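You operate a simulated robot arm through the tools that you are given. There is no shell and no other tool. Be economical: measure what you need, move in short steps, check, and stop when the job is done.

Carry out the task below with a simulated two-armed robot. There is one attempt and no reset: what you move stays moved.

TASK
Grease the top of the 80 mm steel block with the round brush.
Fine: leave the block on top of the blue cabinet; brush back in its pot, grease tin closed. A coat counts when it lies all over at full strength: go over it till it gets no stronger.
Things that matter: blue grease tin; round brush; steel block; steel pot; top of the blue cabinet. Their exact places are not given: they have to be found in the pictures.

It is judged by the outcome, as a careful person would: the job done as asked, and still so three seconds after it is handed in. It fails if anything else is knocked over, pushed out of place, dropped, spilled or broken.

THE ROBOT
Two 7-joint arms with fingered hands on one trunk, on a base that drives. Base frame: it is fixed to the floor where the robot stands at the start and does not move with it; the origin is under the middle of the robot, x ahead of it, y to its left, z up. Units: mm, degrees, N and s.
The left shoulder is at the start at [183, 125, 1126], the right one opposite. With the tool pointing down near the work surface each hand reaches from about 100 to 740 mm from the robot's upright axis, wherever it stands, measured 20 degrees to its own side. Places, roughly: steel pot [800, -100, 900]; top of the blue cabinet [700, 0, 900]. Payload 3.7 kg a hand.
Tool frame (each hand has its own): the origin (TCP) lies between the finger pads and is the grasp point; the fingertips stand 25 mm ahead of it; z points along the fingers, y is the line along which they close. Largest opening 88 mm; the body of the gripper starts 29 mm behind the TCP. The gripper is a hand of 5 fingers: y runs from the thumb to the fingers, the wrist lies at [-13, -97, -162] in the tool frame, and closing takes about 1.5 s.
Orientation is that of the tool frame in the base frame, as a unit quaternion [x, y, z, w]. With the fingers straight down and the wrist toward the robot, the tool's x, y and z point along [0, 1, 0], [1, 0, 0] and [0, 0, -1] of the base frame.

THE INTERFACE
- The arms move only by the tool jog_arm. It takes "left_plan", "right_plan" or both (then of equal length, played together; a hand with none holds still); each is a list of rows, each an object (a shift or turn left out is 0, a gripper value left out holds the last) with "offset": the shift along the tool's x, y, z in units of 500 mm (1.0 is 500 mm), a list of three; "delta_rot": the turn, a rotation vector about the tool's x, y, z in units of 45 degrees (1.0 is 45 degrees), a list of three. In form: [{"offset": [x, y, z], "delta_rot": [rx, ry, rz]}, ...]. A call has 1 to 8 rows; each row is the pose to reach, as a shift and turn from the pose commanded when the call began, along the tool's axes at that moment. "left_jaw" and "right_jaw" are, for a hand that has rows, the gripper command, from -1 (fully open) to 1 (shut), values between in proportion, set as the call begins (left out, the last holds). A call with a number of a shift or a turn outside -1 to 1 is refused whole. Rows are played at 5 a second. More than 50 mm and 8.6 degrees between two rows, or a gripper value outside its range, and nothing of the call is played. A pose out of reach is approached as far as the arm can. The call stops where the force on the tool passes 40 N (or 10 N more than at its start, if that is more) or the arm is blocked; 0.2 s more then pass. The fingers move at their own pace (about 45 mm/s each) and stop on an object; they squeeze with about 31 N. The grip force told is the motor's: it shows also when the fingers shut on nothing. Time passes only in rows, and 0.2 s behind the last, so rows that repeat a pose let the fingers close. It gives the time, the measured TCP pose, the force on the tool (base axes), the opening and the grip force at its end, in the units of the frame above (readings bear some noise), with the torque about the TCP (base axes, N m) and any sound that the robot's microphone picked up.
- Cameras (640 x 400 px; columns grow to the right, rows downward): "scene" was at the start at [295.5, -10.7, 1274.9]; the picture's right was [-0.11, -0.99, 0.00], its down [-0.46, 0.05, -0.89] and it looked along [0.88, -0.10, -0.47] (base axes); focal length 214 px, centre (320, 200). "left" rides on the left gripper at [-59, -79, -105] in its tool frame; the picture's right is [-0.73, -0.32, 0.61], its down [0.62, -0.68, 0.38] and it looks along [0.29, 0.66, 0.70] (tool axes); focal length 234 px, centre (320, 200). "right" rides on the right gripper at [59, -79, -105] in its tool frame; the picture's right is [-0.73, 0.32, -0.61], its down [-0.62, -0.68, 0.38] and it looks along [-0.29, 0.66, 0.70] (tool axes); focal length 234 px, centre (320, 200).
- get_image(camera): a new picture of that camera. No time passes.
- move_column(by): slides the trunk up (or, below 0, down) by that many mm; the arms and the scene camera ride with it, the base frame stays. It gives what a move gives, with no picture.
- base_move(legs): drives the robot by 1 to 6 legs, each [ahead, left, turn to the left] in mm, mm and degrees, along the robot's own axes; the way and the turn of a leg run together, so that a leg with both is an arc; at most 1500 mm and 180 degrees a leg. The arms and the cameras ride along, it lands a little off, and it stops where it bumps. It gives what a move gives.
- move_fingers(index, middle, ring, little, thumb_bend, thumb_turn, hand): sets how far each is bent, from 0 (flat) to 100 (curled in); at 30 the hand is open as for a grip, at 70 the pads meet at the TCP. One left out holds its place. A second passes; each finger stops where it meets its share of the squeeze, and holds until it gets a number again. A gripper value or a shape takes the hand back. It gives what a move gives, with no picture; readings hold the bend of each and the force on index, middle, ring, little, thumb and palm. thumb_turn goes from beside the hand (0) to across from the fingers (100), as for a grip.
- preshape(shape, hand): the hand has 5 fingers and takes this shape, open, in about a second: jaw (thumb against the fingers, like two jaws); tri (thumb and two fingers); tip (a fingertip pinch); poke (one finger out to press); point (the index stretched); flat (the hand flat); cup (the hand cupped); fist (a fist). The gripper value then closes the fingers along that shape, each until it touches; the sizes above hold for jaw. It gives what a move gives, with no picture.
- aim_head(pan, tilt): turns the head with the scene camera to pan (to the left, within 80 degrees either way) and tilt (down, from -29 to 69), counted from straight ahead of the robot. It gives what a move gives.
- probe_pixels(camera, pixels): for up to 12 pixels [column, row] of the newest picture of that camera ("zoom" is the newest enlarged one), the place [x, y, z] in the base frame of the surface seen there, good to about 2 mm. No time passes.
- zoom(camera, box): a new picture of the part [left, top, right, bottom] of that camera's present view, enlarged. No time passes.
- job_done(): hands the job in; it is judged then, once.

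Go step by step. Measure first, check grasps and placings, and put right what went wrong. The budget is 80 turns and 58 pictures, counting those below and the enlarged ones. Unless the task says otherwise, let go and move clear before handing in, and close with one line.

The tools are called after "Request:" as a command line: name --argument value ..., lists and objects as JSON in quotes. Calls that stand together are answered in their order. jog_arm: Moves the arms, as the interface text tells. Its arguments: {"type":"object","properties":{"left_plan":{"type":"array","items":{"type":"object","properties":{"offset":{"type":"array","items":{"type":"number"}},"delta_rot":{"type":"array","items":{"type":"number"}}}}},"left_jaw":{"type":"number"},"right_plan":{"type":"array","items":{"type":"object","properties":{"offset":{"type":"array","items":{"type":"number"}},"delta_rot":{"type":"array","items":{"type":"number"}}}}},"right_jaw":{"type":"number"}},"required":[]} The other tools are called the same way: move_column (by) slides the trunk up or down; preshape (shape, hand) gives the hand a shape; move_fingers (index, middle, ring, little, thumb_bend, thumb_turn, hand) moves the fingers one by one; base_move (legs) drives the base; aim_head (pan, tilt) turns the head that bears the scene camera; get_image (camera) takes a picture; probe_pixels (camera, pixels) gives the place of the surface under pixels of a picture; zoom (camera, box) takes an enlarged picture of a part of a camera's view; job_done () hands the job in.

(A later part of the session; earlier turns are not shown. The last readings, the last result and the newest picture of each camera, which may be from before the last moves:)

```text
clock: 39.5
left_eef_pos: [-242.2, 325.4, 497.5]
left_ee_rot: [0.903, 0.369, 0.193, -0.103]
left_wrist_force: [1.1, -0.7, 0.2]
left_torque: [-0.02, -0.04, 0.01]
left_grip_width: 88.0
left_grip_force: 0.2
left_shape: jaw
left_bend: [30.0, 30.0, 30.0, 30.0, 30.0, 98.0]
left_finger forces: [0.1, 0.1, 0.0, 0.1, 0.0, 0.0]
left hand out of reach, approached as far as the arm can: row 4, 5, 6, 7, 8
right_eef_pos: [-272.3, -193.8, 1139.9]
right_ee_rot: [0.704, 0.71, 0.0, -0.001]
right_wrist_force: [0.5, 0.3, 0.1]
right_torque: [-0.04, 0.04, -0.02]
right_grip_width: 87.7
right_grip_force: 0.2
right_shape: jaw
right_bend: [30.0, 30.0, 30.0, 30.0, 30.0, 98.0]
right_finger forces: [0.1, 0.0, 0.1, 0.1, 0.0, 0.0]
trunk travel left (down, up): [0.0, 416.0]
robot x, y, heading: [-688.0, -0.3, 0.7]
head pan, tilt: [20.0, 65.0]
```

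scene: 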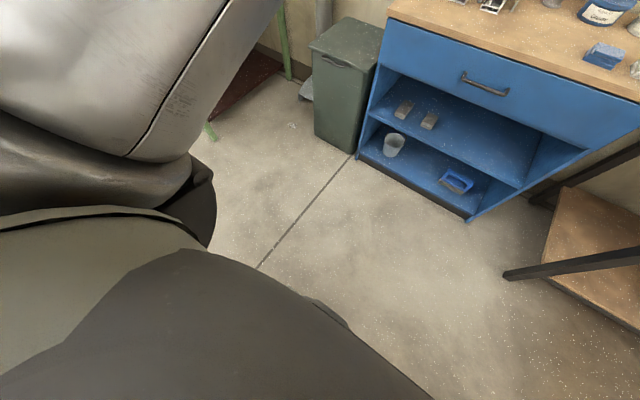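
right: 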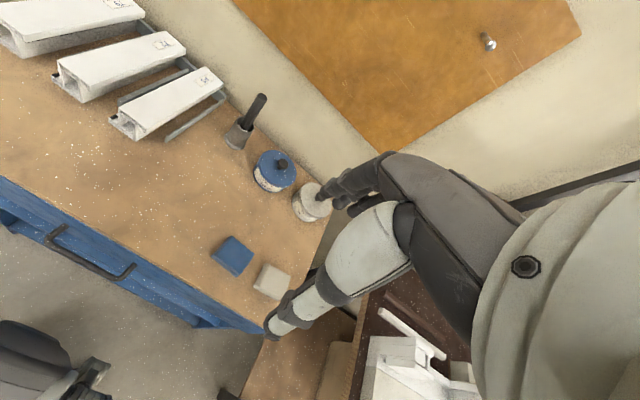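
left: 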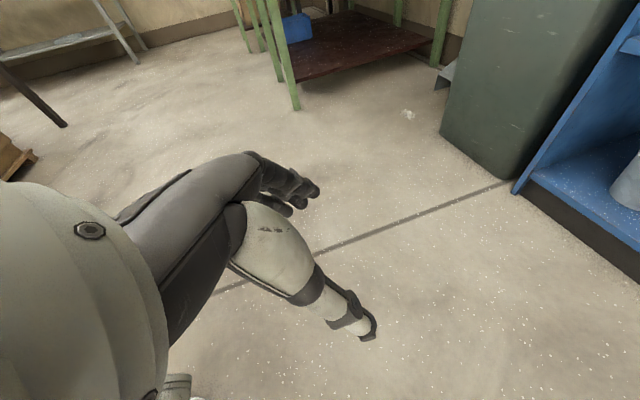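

Good: the hand reached rel. (448,325,497), pitched ~25°. I'll test lowering it by 60 mm here and look at the posture.

Request:
jog_arm --left_plan '[{"offset": [-0.026, 0.003, 0.054]}, {"offset": [-0.051, 0.005, 0.108]}, {"offset": [-0.051, 0.005, 0.108]}]'

Request:
aim_head --pan 45 --tilt 60

Request:
get_image --camera "scene"

```text
clock: 40.2
left_eef_pos: [-242.6, 323.0, 438.4]
left_ee_rot: [0.904, 0.368, 0.192, -0.104]
left_wrist_force: [0.9, 0.0, 0.3]
left_torque: [0.0, -0.02, 0.01]
left_grip_width: 88.0
left_grip_force: 0.0
left_shape: jaw
left_bend: [30.0, 30.0, 30.0, 30.0, 30.0, 98.0]
left_finger forces: [0.1, 0.0, 0.0, 0.1, 0.0, 0.1]
right_eef_pos: [-273.9, -195.1, 1141.2]
right_ee_rot: [0.705, 0.71, 0.0, -0.001]
right_wrist_force: [0.0, 0.0, -0.8]
right_torque: [0.01, 0.02, 0.01]
right_grip_width: 87.8
right_grip_force: 0.1
right_shape: jaw
right_bend: [30.0, 30.0, 30.0, 30.0, 30.0, 98.0]
right_finger forces: [0.1, 0.0, 0.0, 0.0, 0.1, 0.1]
trunk travel left (down, up): [0.0, 416.0]
robot x, y, heading: [-687.2, -3.1, 0.4]
head pan, tilt: [20.0, 65.0]
```

```text
clock: 41.1
left_eef_pos: [-242.9, 323.0, 439.4]
left_ee_rot: [0.904, 0.368, 0.191, -0.104]
left_wrist_force: [-0.2, -0.1, 0.2]
left_torque: [0.01, -0.06, 0.02]
left_grip_width: 88.0
left_grip_force: 0.1
left_shape: jaw
left_bend: [30.0, 30.0, 30.0, 30.0, 30.0, 98.0]
left_finger forces: [0.1, 0.0, 0.0, 0.0, 0.0, 0.1]
right_eef_pos: [-273.8, -195.2, 1140.4]
right_ee_rot: [0.705, 0.709, 0.0, -0.002]
right_wrist_force: [0.3, -0.4, 0.2]
right_torque: [-0.03, -0.01, 0.0]
right_grip_width: 87.8
right_grip_force: 0.1
right_shape: jaw
right_bend: [30.0, 30.0, 30.0, 30.0, 30.0, 98.0]
right_finger forces: [0.0, 0.1, 0.1, 0.0, 0.0, 0.0]
trunk travel left (down, up): [0.0, 416.0]
robot x, y, heading: [-688.9, 0.1, 0.7]
head pan, tilt: [45.0, 60.0]
```

```text
36 pictures are left
```

scene: 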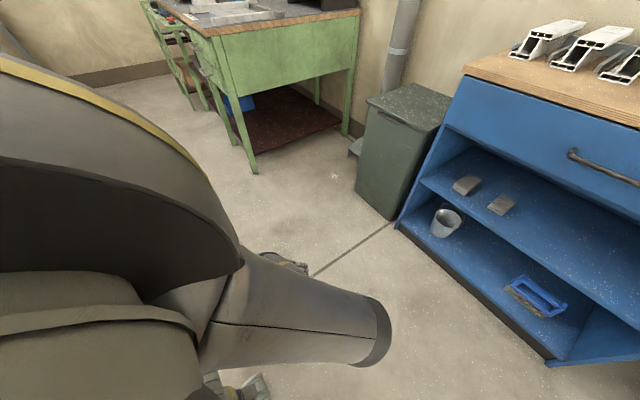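

Reached z=438 fine, but the elbow at (375,330) appears forward of the hand. I'll probe where it is.

Request:
probe_pixels --camera "scene" --pixels '[[380, 330], [370, 360], [330, 290], [250, 300], [285, 262], [300, 266], [235, 390], [390, 215], [250, 172]]'

```text
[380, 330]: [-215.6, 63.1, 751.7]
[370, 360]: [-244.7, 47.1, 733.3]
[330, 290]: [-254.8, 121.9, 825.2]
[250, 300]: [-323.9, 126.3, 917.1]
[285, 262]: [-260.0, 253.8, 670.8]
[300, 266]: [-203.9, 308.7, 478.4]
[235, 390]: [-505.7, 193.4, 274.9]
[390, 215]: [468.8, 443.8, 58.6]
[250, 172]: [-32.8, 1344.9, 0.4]
```

Elbow is at rel. ≈(460,63,740) with the arm bent ~95°, so there is much reach left. I'll extend the hand outward along its forward direction (150 mm) and back up to z≈500 to straighten the arm.

Request:
jog_arm --left_plan '[{"offset": [0.051, -0.005, -0.108]}, {"offset": [0.105, -0.004, -0.083]}, {"offset": [0.16, -0.004, -0.057]}, {"offset": [0.214, -0.004, -0.032]}, {"offset": [0.268, -0.005, -0.006]}, {"offset": [0.322, -0.005, 0.019]}, {"offset": [0.322, -0.005, 0.019]}]'

Request:
get_image --camera "scene"

```text
refused: row 1 steps farther than a row can; nothing moved
```

```text
35 pictures are left
```

scene: 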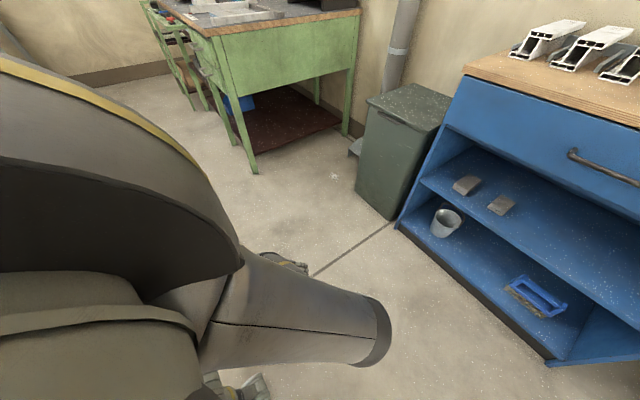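

Request:
jog_arm --left_plan '[{"offset": [0.026, -0.003, -0.054]}, {"offset": [0.051, -0.005, -0.108]}, {"offset": [0.105, -0.004, -0.083]}, {"offset": [0.16, -0.004, -0.057]}, {"offset": [0.214, -0.004, -0.032]}, {"offset": [0.268, -0.005, -0.006]}, {"offset": [0.322, -0.005, 0.019]}, {"offset": [0.322, -0.005, 0.019]}]'

Request:
get_image --camera "scene"

```text
clock: 42.9
left_eef_pos: [-136.0, 429.0, 497.7]
left_ee_rot: [0.904, 0.369, 0.192, -0.104]
left_wrist_force: [0.5, 0.6, 0.9]
left_torque: [-0.05, -0.02, 0.02]
left_grip_width: 87.8
left_grip_force: 0.0
left_shape: jaw
left_bend: [30.0, 30.0, 30.0, 30.0, 30.0, 98.0]
left_finger forces: [0.0, 0.1, 0.1, 0.0, 0.1, 0.0]
right_eef_pos: [-273.3, -194.3, 1141.4]
right_ee_rot: [0.705, 0.71, -0.001, 0.0]
right_wrist_force: [0.5, -0.8, -0.6]
right_torque: [0.01, 0.03, 0.01]
right_grip_width: 87.6
right_grip_force: 0.0
right_shape: jaw
right_bend: [30.0, 30.0, 30.0, 30.0, 30.0, 98.0]
right_finger forces: [0.0, 0.0, 0.0, 0.0, 0.0, 0.0]
trunk travel left (down, up): [0.0, 416.0]
robot x, y, heading: [-685.9, -3.8, 0.7]
head pan, tilt: [45.0, 60.0]
```

```text
34 pictures are left
```

scene: 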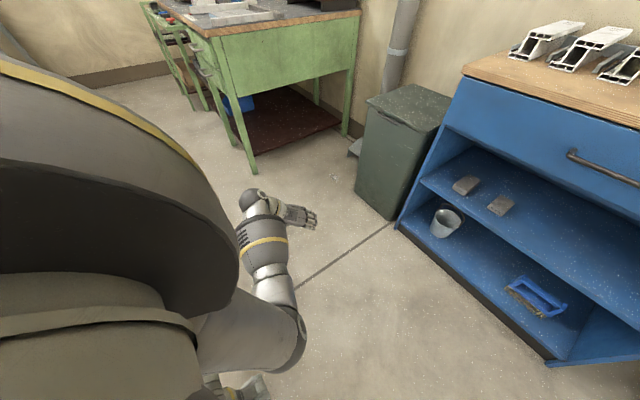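

Reached cleanly; forearm from elbow (300,340) to wrist (250,200). I'll probe the elbow to check clearances once the robot is turned -45°.

Request:
probe_pixels --camera "scene" --pixels '[[300, 330], [285, 355], [270, 265], [250, 200], [285, 215], [310, 218], [303, 345], [445, 120], [580, 165], [500, 200]]'

```text
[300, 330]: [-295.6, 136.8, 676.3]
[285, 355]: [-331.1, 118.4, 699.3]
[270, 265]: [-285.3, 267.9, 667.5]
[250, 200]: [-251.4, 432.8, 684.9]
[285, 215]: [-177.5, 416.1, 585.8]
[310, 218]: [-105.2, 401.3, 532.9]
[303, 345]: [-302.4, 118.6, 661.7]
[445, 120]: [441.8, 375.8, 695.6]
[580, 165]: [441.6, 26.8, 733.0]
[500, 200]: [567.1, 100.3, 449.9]
```

The forearm runs nearly horizontally with tops at z≈670–685, so I need the drawer's lower edge height exactly.

Request:
zoom --camera "scene" --box '[400, 90, 560, 240]'

Request:
probe_pixels --camera "scene" --pixels '[[450, 118], [450, 122], [450, 126], [450, 130], [450, 135], [450, 140], [520, 148], [520, 152], [520, 156], [520, 160], [520, 165], [520, 170]]'

```text
2.67 times, centred on (480, 165) of scene
```

zoom: 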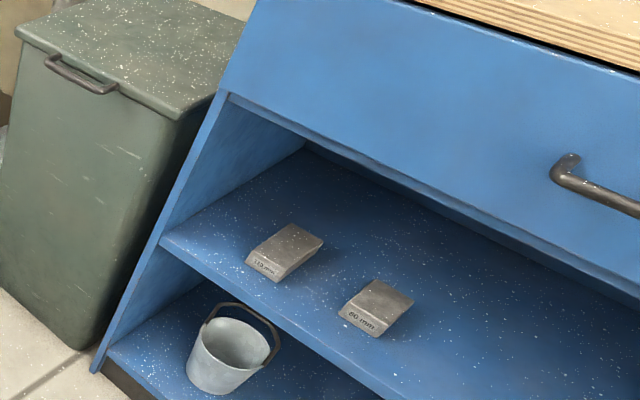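

```text
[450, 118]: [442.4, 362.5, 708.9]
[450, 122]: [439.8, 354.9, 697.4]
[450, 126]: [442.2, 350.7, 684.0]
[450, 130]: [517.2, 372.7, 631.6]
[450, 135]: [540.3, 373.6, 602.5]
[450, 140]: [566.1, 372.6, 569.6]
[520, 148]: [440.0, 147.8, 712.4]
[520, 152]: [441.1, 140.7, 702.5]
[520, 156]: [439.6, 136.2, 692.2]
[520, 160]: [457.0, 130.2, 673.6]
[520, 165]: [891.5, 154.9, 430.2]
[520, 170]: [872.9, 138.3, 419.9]
```

Opening is z 419–~672, so a low straddling entry works: TCP z≈462, wrist top ≈650. I'll lower the hand, turn the robot -45° and drive so the hand stops just in front of the shelf.

Request:
jog_arm --left_plan '[{"offset": [-0.016, 0.002, 0.033]}, {"offset": [-0.031, 0.003, 0.065]}, {"offset": [-0.031, 0.003, 0.065]}]'

Request:
base_move --legs '[[0, 0, -45.5], [170, 415, 0]]'

Request:
aim_head --pan 60 --tilt 50

Request:
get_image --camera "scene"

Request:
get_image --camera "left"

```text
clock: 43.7
left_eef_pos: [-135.6, 427.9, 461.7]
left_ee_rot: [0.904, 0.369, 0.191, -0.104]
left_wrist_force: [-0.6, -0.6, -0.5]
left_torque: [0.01, -0.02, -0.02]
left_grip_width: 88.3
left_grip_force: 0.0
left_shape: jaw
left_bend: [30.0, 30.0, 30.0, 30.0, 30.0, 98.0]
left_finger forces: [0.0, 0.0, 0.0, 0.0, 0.0, 0.0]
right_eef_pos: [-274.0, -195.0, 1141.4]
right_ee_rot: [0.705, 0.71, -0.001, -0.001]
right_wrist_force: [-0.7, 0.9, 0.2]
right_torque: [0.0, 0.03, 0.0]
right_grip_width: 87.9
right_grip_force: 0.1
right_shape: jaw
right_bend: [30.0, 30.0, 30.0, 30.0, 30.0, 98.0]
right_finger forces: [0.1, 0.1, 0.2, 0.0, 0.0, 0.0]
trunk travel left (down, up): [0.0, 416.0]
robot x, y, heading: [-686.5, -2.5, 0.3]
head pan, tilt: [45.0, 60.0]
```

```text
clock: 50.0
left_eef_pos: [412.5, 58.6, 463.0]
left_ee_rot: [0.976, -0.016, 0.217, -0.021]
left_wrist_force: [0.8, -0.6, -0.4]
left_torque: [0.01, -0.06, -0.05]
left_grip_width: 88.1
left_grip_force: 0.1
left_shape: jaw
left_bend: [30.0, 30.0, 30.0, 30.0, 30.0, 98.0]
left_finger forces: [0.0, 0.1, 0.0, 0.1, 0.1, 0.0]
right_eef_pos: [-130.7, -273.2, 1141.9]
right_ee_rot: [0.927, 0.376, -0.001, -0.001]
right_wrist_force: [-0.4, 0.9, -0.2]
right_torque: [-0.02, -0.03, 0.01]
right_grip_width: 87.6
right_grip_force: 0.1
right_shape: jaw
right_bend: [30.0, 30.0, 30.0, 30.0, 30.0, 98.0]
right_finger forces: [0.1, 0.0, 0.0, 0.1, 0.0, 0.0]
trunk travel left (down, up): [0.0, 416.0]
robot x, y, heading: [-285.0, 157.9, -45.9]
head pan, tilt: [45.0, 60.0]
```

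```text
clock: 50.8
left_eef_pos: [413.7, 60.1, 461.4]
left_ee_rot: [0.976, -0.016, 0.217, -0.02]
left_wrist_force: [0.4, -0.6, -0.1]
left_torque: [0.0, 0.01, -0.02]
left_grip_width: 88.2
left_grip_force: 0.1
left_shape: jaw
left_bend: [30.0, 30.0, 30.0, 30.0, 30.0, 98.0]
left_finger forces: [0.0, 0.0, 0.0, 0.1, 0.1, 0.0]
right_eef_pos: [-131.4, -273.2, 1141.5]
right_ee_rot: [0.926, 0.377, 0.0, -0.002]
right_wrist_force: [-0.6, 0.1, 0.5]
right_torque: [-0.01, 0.01, 0.0]
right_grip_width: 87.7
right_grip_force: 0.0
right_shape: jaw
right_bend: [30.0, 30.0, 30.0, 30.0, 30.0, 98.0]
right_finger forces: [0.0, 0.0, 0.0, 0.1, 0.0, 0.0]
trunk travel left (down, up): [0.0, 416.0]
robot x, y, heading: [-279.2, 163.3, -45.9]
head pan, tilt: [60.0, 50.0]
```

```text
32 pictures are left
```

scene: 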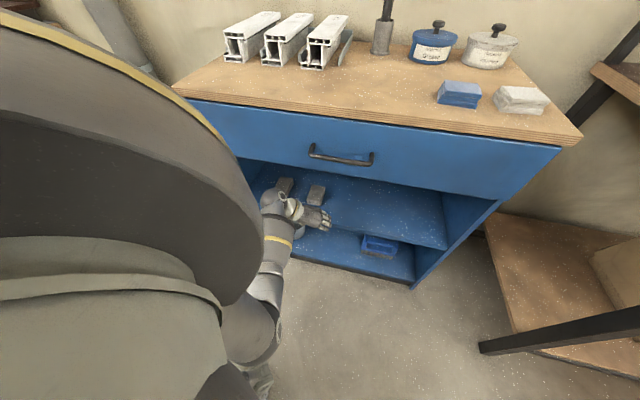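

```text
31 pictures are left
```

left: 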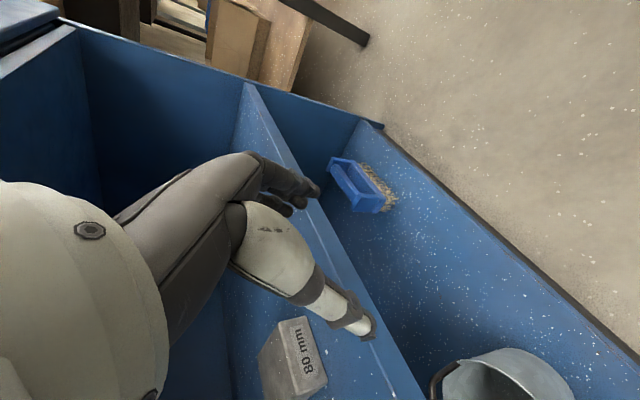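

The hand (413,60,462) is in front of the shelf with the 80 mm block ahead of it in the left picture (295,360). I'll shift 23 mm left to center on it and go in 70 mm, then check.

Request:
jog_arm --left_plan '[{"offset": [-0.002, -0.046, 0.002]}, {"offset": [0.061, -0.048, 0.032]}, {"offset": [0.125, -0.049, 0.061]}, {"offset": [0.125, -0.049, 0.061]}]'

Request:
zoom --camera "scene" --box '[240, 160, 360, 240]'

Request:
get_image --camera "left"

```text
clock: 51.8
left_eef_pos: [483.6, 82.3, 461.2]
left_ee_rot: [0.976, -0.017, 0.217, -0.021]
left_wrist_force: [0.5, -0.4, 0.0]
left_torque: [0.01, -0.05, 0.01]
left_grip_width: 87.9
left_grip_force: 0.1
left_shape: jaw
left_bend: [30.0, 30.0, 30.0, 30.0, 30.0, 98.0]
left_finger forces: [0.1, 0.1, 0.0, 0.1, 0.1, 0.0]
right_eef_pos: [-131.3, -272.7, 1140.9]
right_ee_rot: [0.927, 0.376, 0.0, -0.001]
right_wrist_force: [0.1, -0.7, 0.5]
right_torque: [0.01, -0.02, -0.02]
right_grip_width: 87.5
right_grip_force: 0.0
right_shape: jaw
right_bend: [30.0, 30.0, 30.0, 30.0, 30.0, 98.0]
right_finger forces: [0.1, 0.0, 0.0, 0.0, 0.0, 0.0]
trunk travel left (down, up): [0.0, 416.0]
robot x, y, heading: [-277.9, 163.3, -45.8]
head pan, tilt: [60.0, 50.0]
```

```text
5.00 times, centred on (300, 200) of scene
```

zoom: 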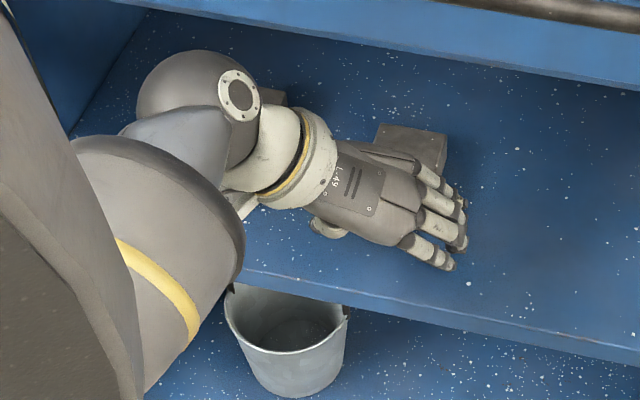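

```text
29 pictures are left
```

left: 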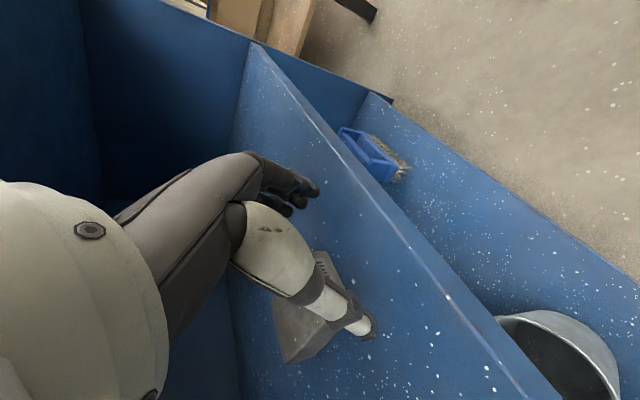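

The hand straddles in line with the block: fingers on its right, thumb on its left. I'll go 62 mm further in and then lower gently by 12 mm with force watching.

Request:
jog_arm --left_plan '[{"offset": [0.056, -0.001, 0.026]}, {"offset": [0.112, -0.003, 0.052]}, {"offset": [0.107, -0.002, 0.063]}, {"offset": [0.102, -0.002, 0.074]}, {"offset": [0.102, -0.002, 0.074]}]'

Request:
zoom --camera "scene" --box '[240, 160, 360, 240]'

```text
clock: 53.0
left_eef_pos: [547.4, 82.7, 450.4]
left_ee_rot: [0.976, -0.016, 0.216, -0.02]
left_wrist_force: [0.2, 0.8, -0.1]
left_torque: [0.01, -0.04, -0.03]
left_grip_width: 88.1
left_grip_force: 0.0
left_shape: jaw
left_bend: [30.0, 30.0, 30.0, 30.0, 30.0, 98.0]
left_finger forces: [0.0, 0.0, 0.1, 0.1, 0.0, 0.1]
right_eef_pos: [-130.7, -273.5, 1141.6]
right_ee_rot: [0.927, 0.376, 0.0, -0.001]
right_wrist_force: [0.0, -0.3, 1.2]
right_torque: [0.03, -0.03, -0.05]
right_grip_width: 87.6
right_grip_force: 0.1
right_shape: jaw
right_bend: [30.0, 30.0, 30.0, 30.0, 30.0, 98.0]
right_finger forces: [0.0, 0.0, 0.1, 0.0, 0.0, 0.0]
trunk travel left (down, up): [0.0, 416.0]
robot x, y, heading: [-275.4, 161.1, -45.8]
head pan, tilt: [60.0, 50.0]
```

```text
5.00 times, centred on (300, 200) of scene
```

zoom: 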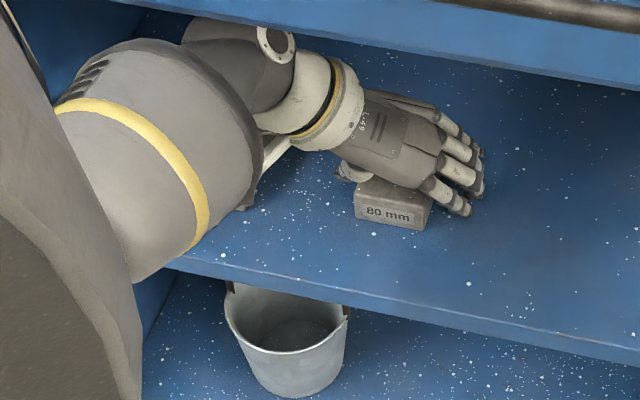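

The hand straddles the block properly, no contact forces. I'll go 14 mm deeper, 4 mm lower, and then close.

Request:
jog_arm --left_plan '[{"offset": [0.022, 0, 0.019]}, {"offset": [0.022, 0, 0.019]}]'

Request:
jog_arm --left_plan '[{"offset": [0, 0, 0]}, {"offset": [0, 0, 0]}, {"offset": [0, 0, 0]}, {"offset": [0, 0, 0]}, {"offset": [0, 0, 0]}, {"offset": [0, 0, 0]}, {"offset": [0, 0, 0]}, {"offset": [0, 0, 0]}]' --left_jaw 1

```text
clock: 53.6
left_eef_pos: [560.9, 82.0, 447.6]
left_ee_rot: [0.976, -0.016, 0.217, -0.02]
left_wrist_force: [0.3, 0.4, 0.3]
left_torque: [-0.01, -0.01, -0.03]
left_grip_width: 87.9
left_grip_force: 0.0
left_shape: jaw
left_bend: [30.0, 30.0, 30.0, 30.0, 30.0, 98.0]
left_finger forces: [0.0, 0.1, 0.0, 0.0, 0.0, 0.0]
right_eef_pos: [-131.2, -273.5, 1140.7]
right_ee_rot: [0.926, 0.376, 0.0, -0.001]
right_wrist_force: [-0.2, 1.0, 0.0]
right_torque: [0.02, -0.01, 0.02]
right_grip_width: 87.7
right_grip_force: 0.1
right_shape: jaw
right_bend: [30.0, 30.0, 30.0, 30.0, 30.0, 98.0]
right_finger forces: [0.0, 0.1, 0.0, 0.1, 0.0, 0.0]
trunk travel left (down, up): [0.0, 416.0]
robot x, y, heading: [-277.3, 161.3, -46.2]
head pan, tilt: [60.0, 50.0]
```

```text
clock: 55.4
left_eef_pos: [559.9, 81.1, 447.9]
left_ee_rot: [0.976, -0.016, 0.218, -0.021]
left_wrist_force: [1.1, -2.5, 8.3]
left_torque: [-0.21, -0.08, -0.08]
left_grip_width: 64.4
left_grip_force: 30.8
left_shape: jaw
left_bend: [35.0, 45.0, 41.0, 42.0, 47.0, 97.0]
left_finger forces: [14.6, 14.1, 4.4, 0.1, 25.7, 0.0]
right_eef_pos: [-131.8, -272.1, 1141.8]
right_ee_rot: [0.927, 0.376, 0.001, 0.0]
right_wrist_force: [0.1, 0.5, -0.7]
right_torque: [0.0, -0.02, -0.01]
right_grip_width: 88.0
right_grip_force: 0.1
right_shape: jaw
right_bend: [30.0, 30.0, 30.0, 30.0, 30.0, 98.0]
right_finger forces: [0.0, 0.1, 0.0, 0.1, 0.0, 0.0]
trunk travel left (down, up): [0.0, 416.0]
robot x, y, heading: [-275.5, 161.1, -45.9]
head pan, tilt: [60.0, 50.0]
```

Gripped: index 14.6 N, middle 14.1 N, thumb 25.7 N. I'll lift 12 mm and check that the block comes along.

Request:
jog_arm --left_plan '[{"offset": [0.005, 0, -0.011]}, {"offset": [0.01, 0, -0.022]}, {"offset": [0.01, 0, -0.022]}]'

Request:
zoom --camera "scene" --box '[240, 160, 360, 240]'

```text
clock: 56.2
left_eef_pos: [560.4, 83.5, 457.7]
left_ee_rot: [0.976, -0.016, 0.216, -0.022]
left_wrist_force: [0.0, -0.4, -4.7]
left_torque: [-0.01, 0.04, -0.02]
left_grip_width: 64.4
left_grip_force: 31.7
left_shape: jaw
left_bend: [35.0, 45.0, 42.0, 42.0, 47.0, 96.0]
left_finger forces: [10.4, 11.8, 3.7, 0.0, 26.0, 0.0]
right_eef_pos: [-130.3, -272.6, 1142.1]
right_ee_rot: [0.927, 0.376, 0.0, -0.001]
right_wrist_force: [-0.3, 0.4, -0.1]
right_torque: [-0.02, 0.01, 0.02]
right_grip_width: 87.8
right_grip_force: 0.1
right_shape: jaw
right_bend: [30.0, 30.0, 30.0, 30.0, 30.0, 98.0]
right_finger forces: [0.0, 0.0, 0.0, 0.0, 0.0, 0.0]
trunk travel left (down, up): [0.0, 416.0]
robot x, y, heading: [-276.9, 160.8, -46.0]
head pan, tilt: [60.0, 50.0]
```

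```text
5.00 times, centred on (300, 200) of scene
```

zoom: 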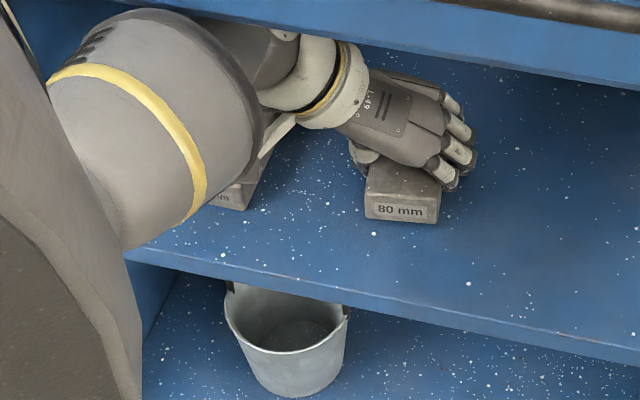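

The block is off the shelf (≈5 N, level). I'll lift a little more and pull it straight out of the cabinet by jogging back 200 mm, then back off with the base.

Request:
jog_arm --left_plan '[{"offset": [0.005, 0, -0.011]}, {"offset": [-0.06, 0.002, -0.042]}, {"offset": [-0.132, 0.003, -0.076]}, {"offset": [-0.205, 0.005, -0.11]}, {"offset": [-0.277, 0.007, -0.144]}, {"offset": [-0.349, 0.009, -0.177]}, {"offset": [-0.349, 0.009, -0.177]}]'

Request:
base_move --legs '[[-104, -108, 0]]'

Request:
move_column --by 410

Request:
get_image --camera "scene"

```text
clock: 57.8
left_eef_pos: [363.4, 80.1, 464.1]
left_ee_rot: [0.976, -0.016, 0.217, -0.021]
left_wrist_force: [0.1, -0.3, -4.8]
left_torque: [-0.02, 0.02, 0.0]
left_grip_width: 63.6
left_grip_force: 30.5
left_shape: jaw
left_bend: [35.0, 45.0, 42.0, 42.0, 48.0, 95.0]
left_finger forces: [10.2, 11.7, 3.6, 0.0, 25.8, 0.0]
right_eef_pos: [-131.0, -272.7, 1141.4]
right_ee_rot: [0.927, 0.376, 0.0, 0.0]
right_wrist_force: [0.6, -0.2, 0.0]
right_torque: [0.02, 0.03, -0.02]
right_grip_width: 87.9
right_grip_force: 0.0
right_shape: jaw
right_bend: [30.0, 30.0, 30.0, 30.0, 30.0, 98.0]
right_finger forces: [0.0, 0.1, 0.0, 0.0, 0.0, 0.0]
trunk travel left (down, up): [0.0, 416.0]
robot x, y, heading: [-282.7, 158.4, -46.2]
head pan, tilt: [60.0, 50.0]
```

```text
clock: 59.4
left_eef_pos: [216.6, 79.9, 464.4]
left_ee_rot: [0.976, -0.017, 0.217, -0.02]
left_wrist_force: [0.2, -0.3, -4.9]
left_torque: [0.01, 0.01, -0.02]
left_grip_width: 63.8
left_grip_force: 31.6
left_shape: jaw
left_bend: [35.0, 45.0, 42.0, 42.0, 48.0, 95.0]
left_finger forces: [10.3, 11.8, 3.6, 0.0, 25.7, 0.1]
right_eef_pos: [-280.1, -271.7, 1142.7]
right_ee_rot: [0.927, 0.374, 0.0, -0.001]
right_wrist_force: [-0.5, 0.3, -0.4]
right_torque: [0.0, 0.02, 0.03]
right_grip_width: 87.8
right_grip_force: 0.0
right_shape: jaw
right_bend: [30.0, 30.0, 30.0, 30.0, 30.0, 98.0]
right_finger forces: [0.1, 0.0, 0.0, 0.0, 0.1, 0.0]
trunk travel left (down, up): [0.0, 416.0]
robot x, y, heading: [-427.5, 159.3, -45.8]
head pan, tilt: [60.0, 50.0]
```

```text
refused: 410 is not a number from -400 to 400
```

```text
26 pictures are left
```

scene: 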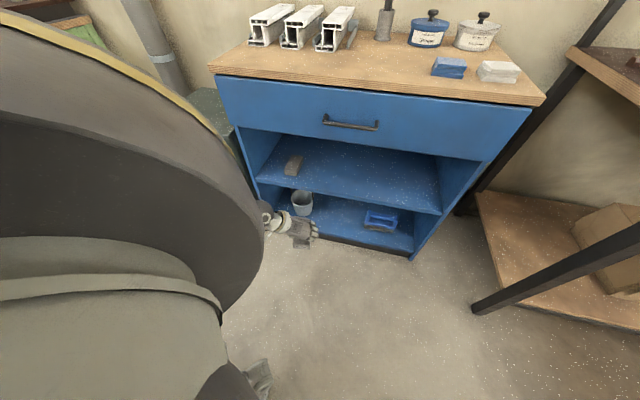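

The block is out, held at (217,80,464), with the 110 mm block left in place at (293,165). I'll raise the trunk and measure the cabinet top and the items on it.

Request:
move_column --by 400

Request:
aim_head --pan 45 --tilt 50

Request:
get_image --camera "scene"

```text
clock: 63.2
left_eef_pos: [214.6, 79.0, 863.9]
left_ee_rot: [0.976, -0.018, 0.217, -0.02]
left_wrist_force: [0.3, 0.0, -5.5]
left_torque: [0.03, 0.01, 0.02]
left_grip_width: 64.1
left_grip_force: 30.7
left_shape: jaw
left_bend: [35.0, 45.0, 42.0, 42.0, 48.0, 95.0]
left_finger forces: [10.4, 11.7, 3.5, 0.0, 25.8, 0.1]
right_eef_pos: [-280.0, -271.9, 1541.0]
right_ee_rot: [0.927, 0.375, 0.0, -0.001]
right_wrist_force: [0.2, 0.9, -0.2]
right_torque: [0.0, 0.03, -0.01]
right_grip_width: 87.6
right_grip_force: 0.0
right_shape: jaw
right_bend: [30.0, 30.0, 30.0, 30.0, 30.0, 98.0]
right_finger forces: [0.0, 0.1, 0.0, 0.0, 0.1, 0.0]
trunk travel left (down, up): [-400.0, 15.0]
robot x, y, heading: [-427.0, 166.0, -45.9]
head pan, tilt: [60.0, 50.0]
```

```text
clock: 64.0
left_eef_pos: [215.7, 79.0, 864.3]
left_ee_rot: [0.976, -0.019, 0.216, -0.02]
left_wrist_force: [0.7, -0.1, -4.9]
left_torque: [0.03, -0.01, -0.03]
left_grip_width: 63.8
left_grip_force: 30.9
left_shape: jaw
left_bend: [35.0, 45.0, 42.0, 42.0, 48.0, 95.0]
left_finger forces: [10.4, 11.7, 3.5, 0.0, 25.8, 0.0]
right_eef_pos: [-279.3, -272.2, 1541.5]
right_ee_rot: [0.927, 0.375, 0.0, 0.0]
right_wrist_force: [-0.2, -0.3, -0.5]
right_torque: [0.03, 0.03, -0.04]
right_grip_width: 87.9
right_grip_force: 0.1
right_shape: jaw
right_bend: [30.0, 30.0, 30.0, 30.0, 30.0, 98.0]
right_finger forces: [0.0, 0.0, 0.0, 0.1, 0.0, 0.1]
trunk travel left (down, up): [-400.0, 15.0]
robot x, y, heading: [-425.8, 166.6, -46.2]
head pan, tilt: [45.0, 50.0]
```

```text
25 pictures are left
```

scene: 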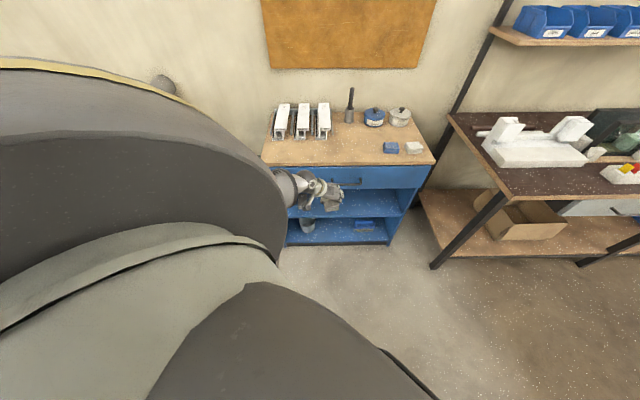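

Request:
zoom --camera "scene" --box '[260, 80, 440, 200]'

Request:
probe_pixels --camera "scene" --pixels '[[275, 160], [300, 155], [340, 155], [370, 158], [425, 160], [345, 140], [390, 142], [414, 142], [375, 111], [400, 112], [350, 89], [349, 116]]'

```text
3.33 times, centred on (350, 140) of scene
```

zoom: 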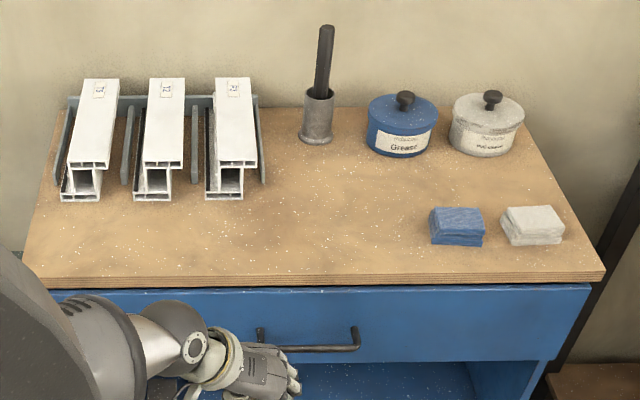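

```text
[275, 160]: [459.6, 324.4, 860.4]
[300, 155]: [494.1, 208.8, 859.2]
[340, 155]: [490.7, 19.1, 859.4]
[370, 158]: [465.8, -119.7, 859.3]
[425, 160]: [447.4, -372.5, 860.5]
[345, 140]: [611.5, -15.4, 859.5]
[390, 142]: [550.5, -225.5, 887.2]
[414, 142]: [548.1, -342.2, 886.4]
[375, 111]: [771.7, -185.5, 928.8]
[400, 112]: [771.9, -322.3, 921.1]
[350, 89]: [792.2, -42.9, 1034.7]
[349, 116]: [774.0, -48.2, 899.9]
```

The cabinet top is at z≈860 with a free area around (590,-40). I'll raise the block to clear it (trunk +15, hand +55) and drive so the block comes over that area.

Request:
move_column --by 15

Request:
jog_arm --left_plan '[{"offset": [0.023, -0.003, -0.05]}, {"offset": [0.047, -0.005, -0.1]}, {"offset": [0.047, -0.005, -0.1]}]'

Request:
base_move --legs '[[0, 0, 0.9], [347, 180, 0]]'

Request:
zoom --camera "scene" --box '[220, 80, 480, 240]'

```text
clock: 64.6
left_eef_pos: [215.2, 79.7, 879.1]
left_ee_rot: [0.976, -0.018, 0.216, -0.019]
left_wrist_force: [-0.3, -0.2, -4.3]
left_torque: [-0.03, 0.0, 0.03]
left_grip_width: 63.9
left_grip_force: 30.8
left_shape: jaw
left_bend: [35.0, 45.0, 42.0, 42.0, 48.0, 95.0]
left_finger forces: [10.4, 11.7, 3.5, 0.0, 25.8, 0.1]
right_eef_pos: [-279.9, -272.0, 1556.9]
right_ee_rot: [0.927, 0.375, -0.001, -0.001]
right_wrist_force: [0.2, 0.0, -0.6]
right_torque: [0.01, -0.02, 0.03]
right_grip_width: 88.0
right_grip_force: 0.0
right_shape: jaw
right_bend: [30.0, 30.0, 30.0, 30.0, 30.0, 98.0]
right_finger forces: [0.0, 0.1, 0.0, 0.0, 0.0, 0.0]
trunk travel left (down, up): [-415.0, 0.0]
robot x, y, heading: [-429.7, 161.4, -46.2]
head pan, tilt: [45.0, 50.0]
```

```text
clock: 65.4
left_eef_pos: [215.9, 78.6, 934.6]
left_ee_rot: [0.976, -0.018, 0.216, -0.02]
left_wrist_force: [-1.2, -0.6, -5.1]
left_torque: [0.02, 0.03, -0.03]
left_grip_width: 63.8
left_grip_force: 30.6
left_shape: jaw
left_bend: [35.0, 46.0, 42.0, 42.0, 48.0, 95.0]
left_finger forces: [10.5, 11.7, 3.6, 0.0, 25.8, 0.0]
right_eef_pos: [-279.8, -271.7, 1556.1]
right_ee_rot: [0.927, 0.375, 0.0, -0.001]
right_wrist_force: [-0.2, 0.0, -0.6]
right_torque: [0.03, -0.01, 0.02]
right_grip_width: 87.7
right_grip_force: 0.0
right_shape: jaw
right_bend: [30.0, 30.0, 30.0, 30.0, 30.0, 98.0]
right_finger forces: [0.0, 0.0, 0.0, 0.1, 0.0, 0.1]
trunk travel left (down, up): [-415.0, 0.0]
robot x, y, heading: [-423.6, 162.1, -45.9]
head pan, tilt: [45.0, 50.0]
```

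```text
clock: 68.2
left_eef_pos: [588.1, -30.2, 934.1]
left_ee_rot: [0.976, -0.011, 0.215, -0.022]
left_wrist_force: [0.0, 0.0, -4.2]
left_torque: [-0.03, 0.07, 0.03]
left_grip_width: 63.8
left_grip_force: 30.9
left_shape: jaw
left_bend: [35.0, 46.0, 42.0, 42.0, 48.0, 95.0]
left_finger forces: [10.5, 11.7, 3.5, 0.1, 25.8, 0.0]
right_eef_pos: [98.0, -387.9, 1556.3]
right_ee_rot: [0.925, 0.381, 0.0, -0.002]
right_wrist_force: [1.2, -0.7, 0.0]
right_torque: [-0.02, 0.0, -0.01]
right_grip_width: 88.0
right_grip_force: 0.1
right_shape: jaw
right_bend: [30.0, 30.0, 30.0, 30.0, 30.0, 98.0]
right_finger forces: [0.0, 0.1, 0.0, 0.0, 0.1, 0.0]
trunk travel left (down, up): [-415.0, 0.0]
robot x, y, heading: [-53.9, 41.9, -45.3]
head pan, tilt: [45.0, 50.0]
```

```text
2.46 times, centred on (350, 160) of scene
```

zoom: 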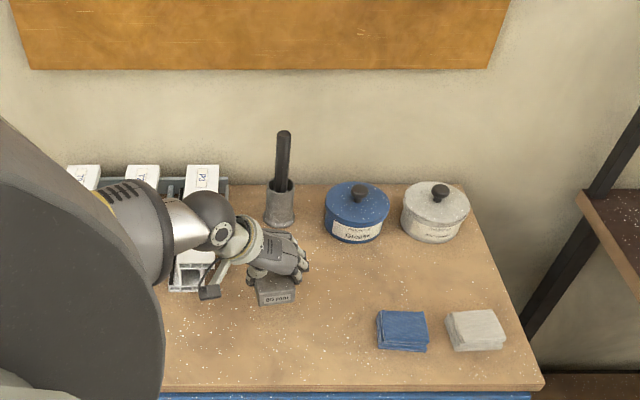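

Block hovers at (588,-30), bottom ≈ z 906. I'll lower 44 mm in small rows, watching the force for contact with the top.

Request:
jog_arm --left_plan '[{"offset": [-0.014, 0.002, 0.03]}, {"offset": [-0.025, 0.003, 0.054]}, {"offset": [-0.034, 0.004, 0.073]}, {"offset": [-0.0372, 0.0042, 0.0797]}, {"offset": [-0.0372, 0.0042, 0.0797]}]'

```text
clock: 69.4
left_eef_pos: [588.7, -29.6, 891.6]
left_ee_rot: [0.976, -0.011, 0.216, -0.022]
left_wrist_force: [-1.0, 0.8, -2.2]
left_torque: [0.07, -0.02, 0.04]
left_grip_width: 63.8
left_grip_force: 31.0
left_shape: jaw
left_bend: [35.0, 46.0, 42.0, 42.0, 48.0, 95.0]
left_finger forces: [10.2, 11.7, 3.8, 0.0, 26.1, 0.1]
right_eef_pos: [97.2, -387.3, 1556.5]
right_ee_rot: [0.924, 0.381, 0.0, -0.001]
right_wrist_force: [-0.1, -0.3, 1.0]
right_torque: [0.01, -0.03, 0.0]
right_grip_width: 87.7
right_grip_force: 0.0
right_shape: jaw
right_bend: [30.0, 30.0, 30.0, 30.0, 30.0, 98.0]
right_finger forces: [0.0, 0.0, 0.1, 0.1, 0.0, 0.0]
trunk travel left (down, up): [-415.0, 0.0]
robot x, y, heading: [-53.9, 42.9, -45.1]
head pan, tilt: [45.0, 50.0]
```

Weight reading dropped from −4.7 to −2.2 N: touching. I'll lower 2 mm more, open, and lift clear.

Request:
jog_arm --left_plan '[{"offset": [-0.0017, 0, 0.0036]}, {"offset": [-0.0017, 0, 0.0036]}]'

Request:
jog_arm --left_plan '[{"offset": [0, 0, 0]}, {"offset": [0, 0, 0]}, {"offset": [0, 0, 0]}, {"offset": [0, 0, 0]}, {"offset": [0, 0, 0]}]' --left_jaw -1

Request:
jog_arm --left_plan '[{"offset": [0.035, -0.004, -0.075]}, {"offset": [0.07, -0.008, -0.15]}, {"offset": [0.106, -0.012, -0.225]}, {"offset": [0.141, -0.016, -0.3]}]'

Request:
zoom --camera "scene" --box '[220, 80, 480, 240]'

```text
clock: 70.0
left_eef_pos: [589.8, -28.6, 888.7]
left_ee_rot: [0.976, -0.01, 0.217, -0.022]
left_wrist_force: [-0.7, 1.2, 3.4]
left_torque: [0.26, -0.04, 0.08]
left_grip_width: 63.6
left_grip_force: 31.1
left_shape: jaw
left_bend: [35.0, 46.0, 42.0, 42.0, 47.0, 96.0]
left_finger forces: [9.8, 11.5, 3.8, 0.0, 26.1, 0.0]
right_eef_pos: [97.9, -388.0, 1555.7]
right_ee_rot: [0.925, 0.381, 0.001, 0.0]
right_wrist_force: [0.8, 0.3, -0.7]
right_torque: [-0.01, 0.01, 0.05]
right_grip_width: 87.6
right_grip_force: 0.0
right_shape: jaw
right_bend: [30.0, 30.0, 30.0, 30.0, 30.0, 98.0]
right_finger forces: [0.1, 0.0, 0.0, 0.0, 0.0, 0.1]
trunk travel left (down, up): [-415.0, 0.0]
robot x, y, heading: [-57.9, 44.8, -45.1]
head pan, tilt: [45.0, 50.0]
```

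```text
clock: 71.2
left_eef_pos: [588.5, -29.2, 888.2]
left_ee_rot: [0.976, -0.011, 0.216, -0.022]
left_wrist_force: [0.0, -0.1, -0.2]
left_torque: [0.03, 0.0, 0.0]
left_grip_width: 87.8
left_grip_force: 0.1
left_shape: jaw
left_bend: [30.0, 30.0, 30.0, 30.0, 30.0, 98.0]
left_finger forces: [0.1, 0.1, 0.0, 0.1, 0.0, 0.0]
right_eef_pos: [97.6, -387.7, 1556.5]
right_ee_rot: [0.924, 0.382, 0.0, 0.0]
right_wrist_force: [-0.8, 0.1, 0.6]
right_torque: [0.02, 0.01, -0.02]
right_grip_width: 87.7
right_grip_force: 0.0
right_shape: jaw
right_bend: [30.0, 30.0, 30.0, 30.0, 30.0, 98.0]
right_finger forces: [0.0, 0.0, 0.0, 0.0, 0.0, 0.0]
trunk travel left (down, up): [-415.0, 0.0]
robot x, y, heading: [-55.5, 42.1, -45.2]
head pan, tilt: [45.0, 50.0]
```

```text
clock: 72.2
left_eef_pos: [589.1, -28.9, 1055.0]
left_ee_rot: [0.976, -0.01, 0.216, -0.022]
left_wrist_force: [-0.9, 0.1, 0.4]
left_torque: [0.02, 0.03, 0.01]
left_grip_width: 87.9
left_grip_force: 0.0
left_shape: jaw
left_bend: [30.0, 30.0, 30.0, 30.0, 30.0, 98.0]
left_finger forces: [0.0, 0.0, 0.0, 0.0, 0.1, 0.0]
right_eef_pos: [97.3, -388.2, 1556.1]
right_ee_rot: [0.925, 0.381, 0.001, 0.0]
right_wrist_force: [-0.6, 0.2, 0.1]
right_torque: [0.01, -0.01, 0.0]
right_grip_width: 87.7
right_grip_force: 0.0
right_shape: jaw
right_bend: [30.0, 30.0, 30.0, 30.0, 30.0, 98.0]
right_finger forces: [0.1, 0.1, 0.0, 0.0, 0.1, 0.1]
trunk travel left (down, up): [-415.0, 0.0]
robot x, y, heading: [-56.0, 43.5, -45.2]
head pan, tilt: [45.0, 50.0]
```

```text
2.46 times, centred on (350, 160) of scene
```

zoom: 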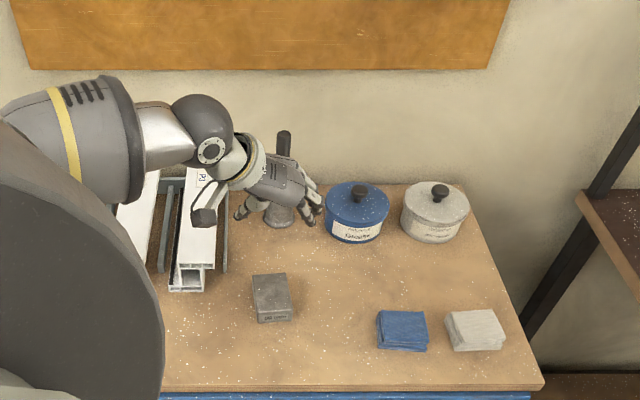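

The block sits well at about (590,-29) on the top. Now I'll retract the left arm up, back off, square up the robot and lower the trunk to working height.

Request:
jog_arm --left_plan '[{"offset": [-0.017, -0.002, -0.082]}, {"offset": [-0.034, -0.003, -0.163]}, {"offset": [-0.051, -0.005, -0.245]}, {"offset": [-0.068, -0.007, -0.327]}, {"offset": [-0.085, -0.008, -0.408]}, {"offset": [-0.102, -0.01, -0.49]}]'

Request:
base_move --legs '[[-210, -210, 0], [0, 0, 45]]'

Request:
move_column --by -230

Request:
base_move --legs '[[440, 0, 0]]'

Request:
aim_head --pan -10 --tilt 45

Request:
get_image --camera "scene"

```text
clock: 73.6
left_eef_pos: [437.3, -31.1, 1254.7]
left_ee_rot: [0.976, -0.01, 0.216, -0.023]
left_wrist_force: [0.0, 0.0, -0.3]
left_torque: [0.01, -0.02, 0.0]
left_grip_width: 87.8
left_grip_force: 0.1
left_shape: jaw
left_bend: [30.0, 30.0, 30.0, 30.0, 30.0, 98.0]
left_finger forces: [0.1, 0.0, 0.0, 0.0, 0.1, 0.0]
right_eef_pos: [95.7, -388.6, 1555.4]
right_ee_rot: [0.925, 0.38, 0.001, -0.001]
right_wrist_force: [-1.2, -0.3, 0.0]
right_torque: [0.02, -0.03, -0.04]
right_grip_width: 87.7
right_grip_force: 0.0
right_shape: jaw
right_bend: [30.0, 30.0, 30.0, 30.0, 30.0, 98.0]
right_finger forces: [0.0, 0.0, 0.1, 0.0, 0.0, 0.0]
trunk travel left (down, up): [-415.0, 0.0]
robot x, y, heading: [-57.5, 44.0, -45.2]
head pan, tilt: [45.0, 50.0]
```

```text
clock: 78.1
left_eef_pos: [52.1, 339.2, 1254.5]
left_ee_rot: [0.906, 0.362, 0.192, -0.103]
left_wrist_force: [0.5, -0.3, 0.1]
left_torque: [0.0, -0.01, 0.04]
left_grip_width: 87.6
left_grip_force: 0.0
left_shape: jaw
left_bend: [30.0, 30.0, 30.0, 30.0, 30.0, 98.0]
left_finger forces: [0.0, 0.1, 0.0, 0.0, 0.0, 0.1]
right_eef_pos: [59.9, -154.0, 1556.7]
right_ee_rot: [0.71, 0.704, 0.0, 0.0]
right_wrist_force: [0.1, 0.8, 0.2]
right_torque: [0.0, -0.01, 0.0]
right_grip_width: 87.9
right_grip_force: 0.1
right_shape: jaw
right_bend: [30.0, 30.0, 30.0, 30.0, 30.0, 98.0]
right_finger forces: [0.0, 0.1, 0.0, 0.0, 0.0, 0.0]
trunk travel left (down, up): [-415.0, 0.0]
robot x, y, heading: [-351.0, 46.9, -0.5]
head pan, tilt: [45.0, 50.0]
```

```text
clock: 80.5
left_eef_pos: [79.1, 339.1, 933.6]
left_ee_rot: [0.925, 0.343, 0.062, -0.153]
left_wrist_force: [0.2, -0.1, 0.9]
left_torque: [0.0, 0.01, 0.03]
left_grip_width: 87.8
left_grip_force: 0.1
left_shape: jaw
left_bend: [30.0, 30.0, 30.0, 30.0, 30.0, 98.0]
left_finger forces: [0.1, 0.0, 0.0, 0.1, 0.1, 0.0]
right_eef_pos: [57.1, -154.7, 1326.0]
right_ee_rot: [0.71, 0.704, 0.001, 0.0]
right_wrist_force: [0.0, 0.1, -0.2]
right_torque: [0.0, -0.01, -0.01]
right_grip_width: 87.7
right_grip_force: 0.1
right_shape: jaw
right_bend: [30.0, 30.0, 30.0, 30.0, 30.0, 98.0]
right_finger forces: [0.0, 0.0, 0.1, 0.1, 0.1, 0.1]
trunk travel left (down, up): [-185.0, 230.0]
robot x, y, heading: [-354.1, 42.3, -0.6]
head pan, tilt: [45.0, 50.0]
```

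```text
clock: 83.2
left_eef_pos: [518.5, 332.6, 932.8]
left_ee_rot: [0.925, 0.342, 0.06, -0.154]
left_wrist_force: [-0.1, 0.0, -0.2]
left_torque: [-0.02, -0.04, -0.03]
left_grip_width: 87.5
left_grip_force: 0.1
left_shape: jaw
left_bend: [30.0, 30.0, 30.0, 30.0, 30.0, 98.0]
left_finger forces: [0.0, 0.1, 0.1, 0.1, 0.0, 0.0]
right_eef_pos: [497.8, -161.0, 1324.4]
right_ee_rot: [0.711, 0.703, 0.0, 0.0]
right_wrist_force: [0.0, 1.1, 0.4]
right_torque: [0.0, 0.01, 0.02]
right_grip_width: 87.8
right_grip_force: 0.1
right_shape: jaw
right_bend: [30.0, 30.0, 30.0, 30.0, 30.0, 98.0]
right_finger forces: [0.0, 0.0, 0.0, 0.1, 0.0, 0.1]
trunk travel left (down, up): [-185.0, 230.0]
robot x, y, heading: [84.4, 40.0, -0.7]
head pan, tilt: [45.0, 50.0]
```

```text
clock: 84.4
left_eef_pos: [518.9, 333.7, 931.2]
left_ee_rot: [0.925, 0.341, 0.062, -0.155]
left_wrist_force: [-0.4, -0.3, 1.4]
left_torque: [0.01, 0.0, 0.01]
left_grip_width: 87.7
left_grip_force: 0.0
left_shape: jaw
left_bend: [30.0, 30.0, 30.0, 30.0, 30.0, 98.0]
left_finger forces: [0.1, 0.0, 0.1, 0.0, 0.0, 0.0]
right_eef_pos: [497.4, -160.6, 1325.9]
right_ee_rot: [0.711, 0.703, 0.0, 0.001]
right_wrist_force: [-0.8, 0.1, -0.1]
right_torque: [-0.01, 0.0, 0.01]
right_grip_width: 87.5
right_grip_force: 0.0
right_shape: jaw
right_bend: [30.0, 30.0, 30.0, 30.0, 30.0, 98.0]
right_finger forces: [0.0, 0.0, 0.1, 0.0, 0.1, 0.1]
trunk travel left (down, up): [-185.0, 230.0]
robot x, y, heading: [83.5, 42.3, -0.9]
head pan, tilt: [-10.0, 45.0]
```

```text
21 pictures are left
```

scene: 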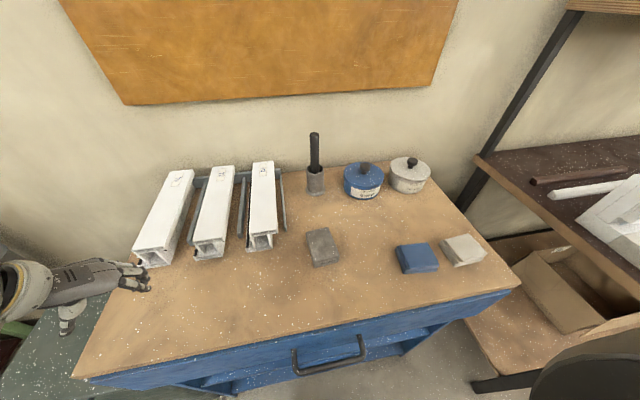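

The base stands at (84,42) and everything on top is in view: brush (315,150), blue tin knob (364,168), block (322,246). I'll zoom and measure them precisely.

Request:
zoom --camera "scene" --box '[280, 120, 440, 220]'

Request:
probe_pixels --camera "zoom" --pixels '[[136, 55], [136, 75], [140, 130], [143, 190], [117, 200], [170, 200], [340, 172], [340, 190], [250, 210], [412, 200], [330, 230], [142, 285]]'

Request:
probe_pixels --camera "scene" --pixels '[[309, 233], [328, 229], [337, 257], [316, 263], [322, 245], [410, 248], [463, 240], [395, 245], [390, 215]]'

```text
4.00 times, centred on (360, 170) of scene
```

zoom: 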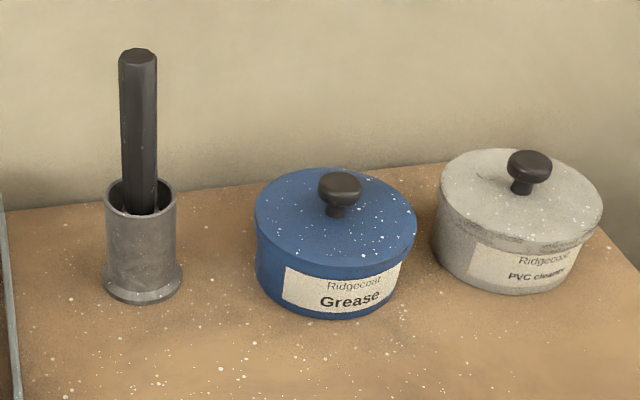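

```text
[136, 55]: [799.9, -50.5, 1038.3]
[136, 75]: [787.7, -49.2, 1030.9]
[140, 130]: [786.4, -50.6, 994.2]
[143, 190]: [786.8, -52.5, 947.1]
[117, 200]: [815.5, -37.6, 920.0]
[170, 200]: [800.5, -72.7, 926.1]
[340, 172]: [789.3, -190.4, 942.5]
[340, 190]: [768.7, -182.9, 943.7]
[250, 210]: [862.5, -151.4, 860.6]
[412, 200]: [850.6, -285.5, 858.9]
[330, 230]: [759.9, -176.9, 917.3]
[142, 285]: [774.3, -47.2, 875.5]
```

```text
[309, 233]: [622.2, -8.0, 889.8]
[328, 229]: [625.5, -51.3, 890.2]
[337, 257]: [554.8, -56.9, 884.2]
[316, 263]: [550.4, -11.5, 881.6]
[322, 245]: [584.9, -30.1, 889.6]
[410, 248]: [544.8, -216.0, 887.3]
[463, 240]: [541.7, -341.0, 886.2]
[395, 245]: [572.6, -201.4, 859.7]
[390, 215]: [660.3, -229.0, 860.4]
```

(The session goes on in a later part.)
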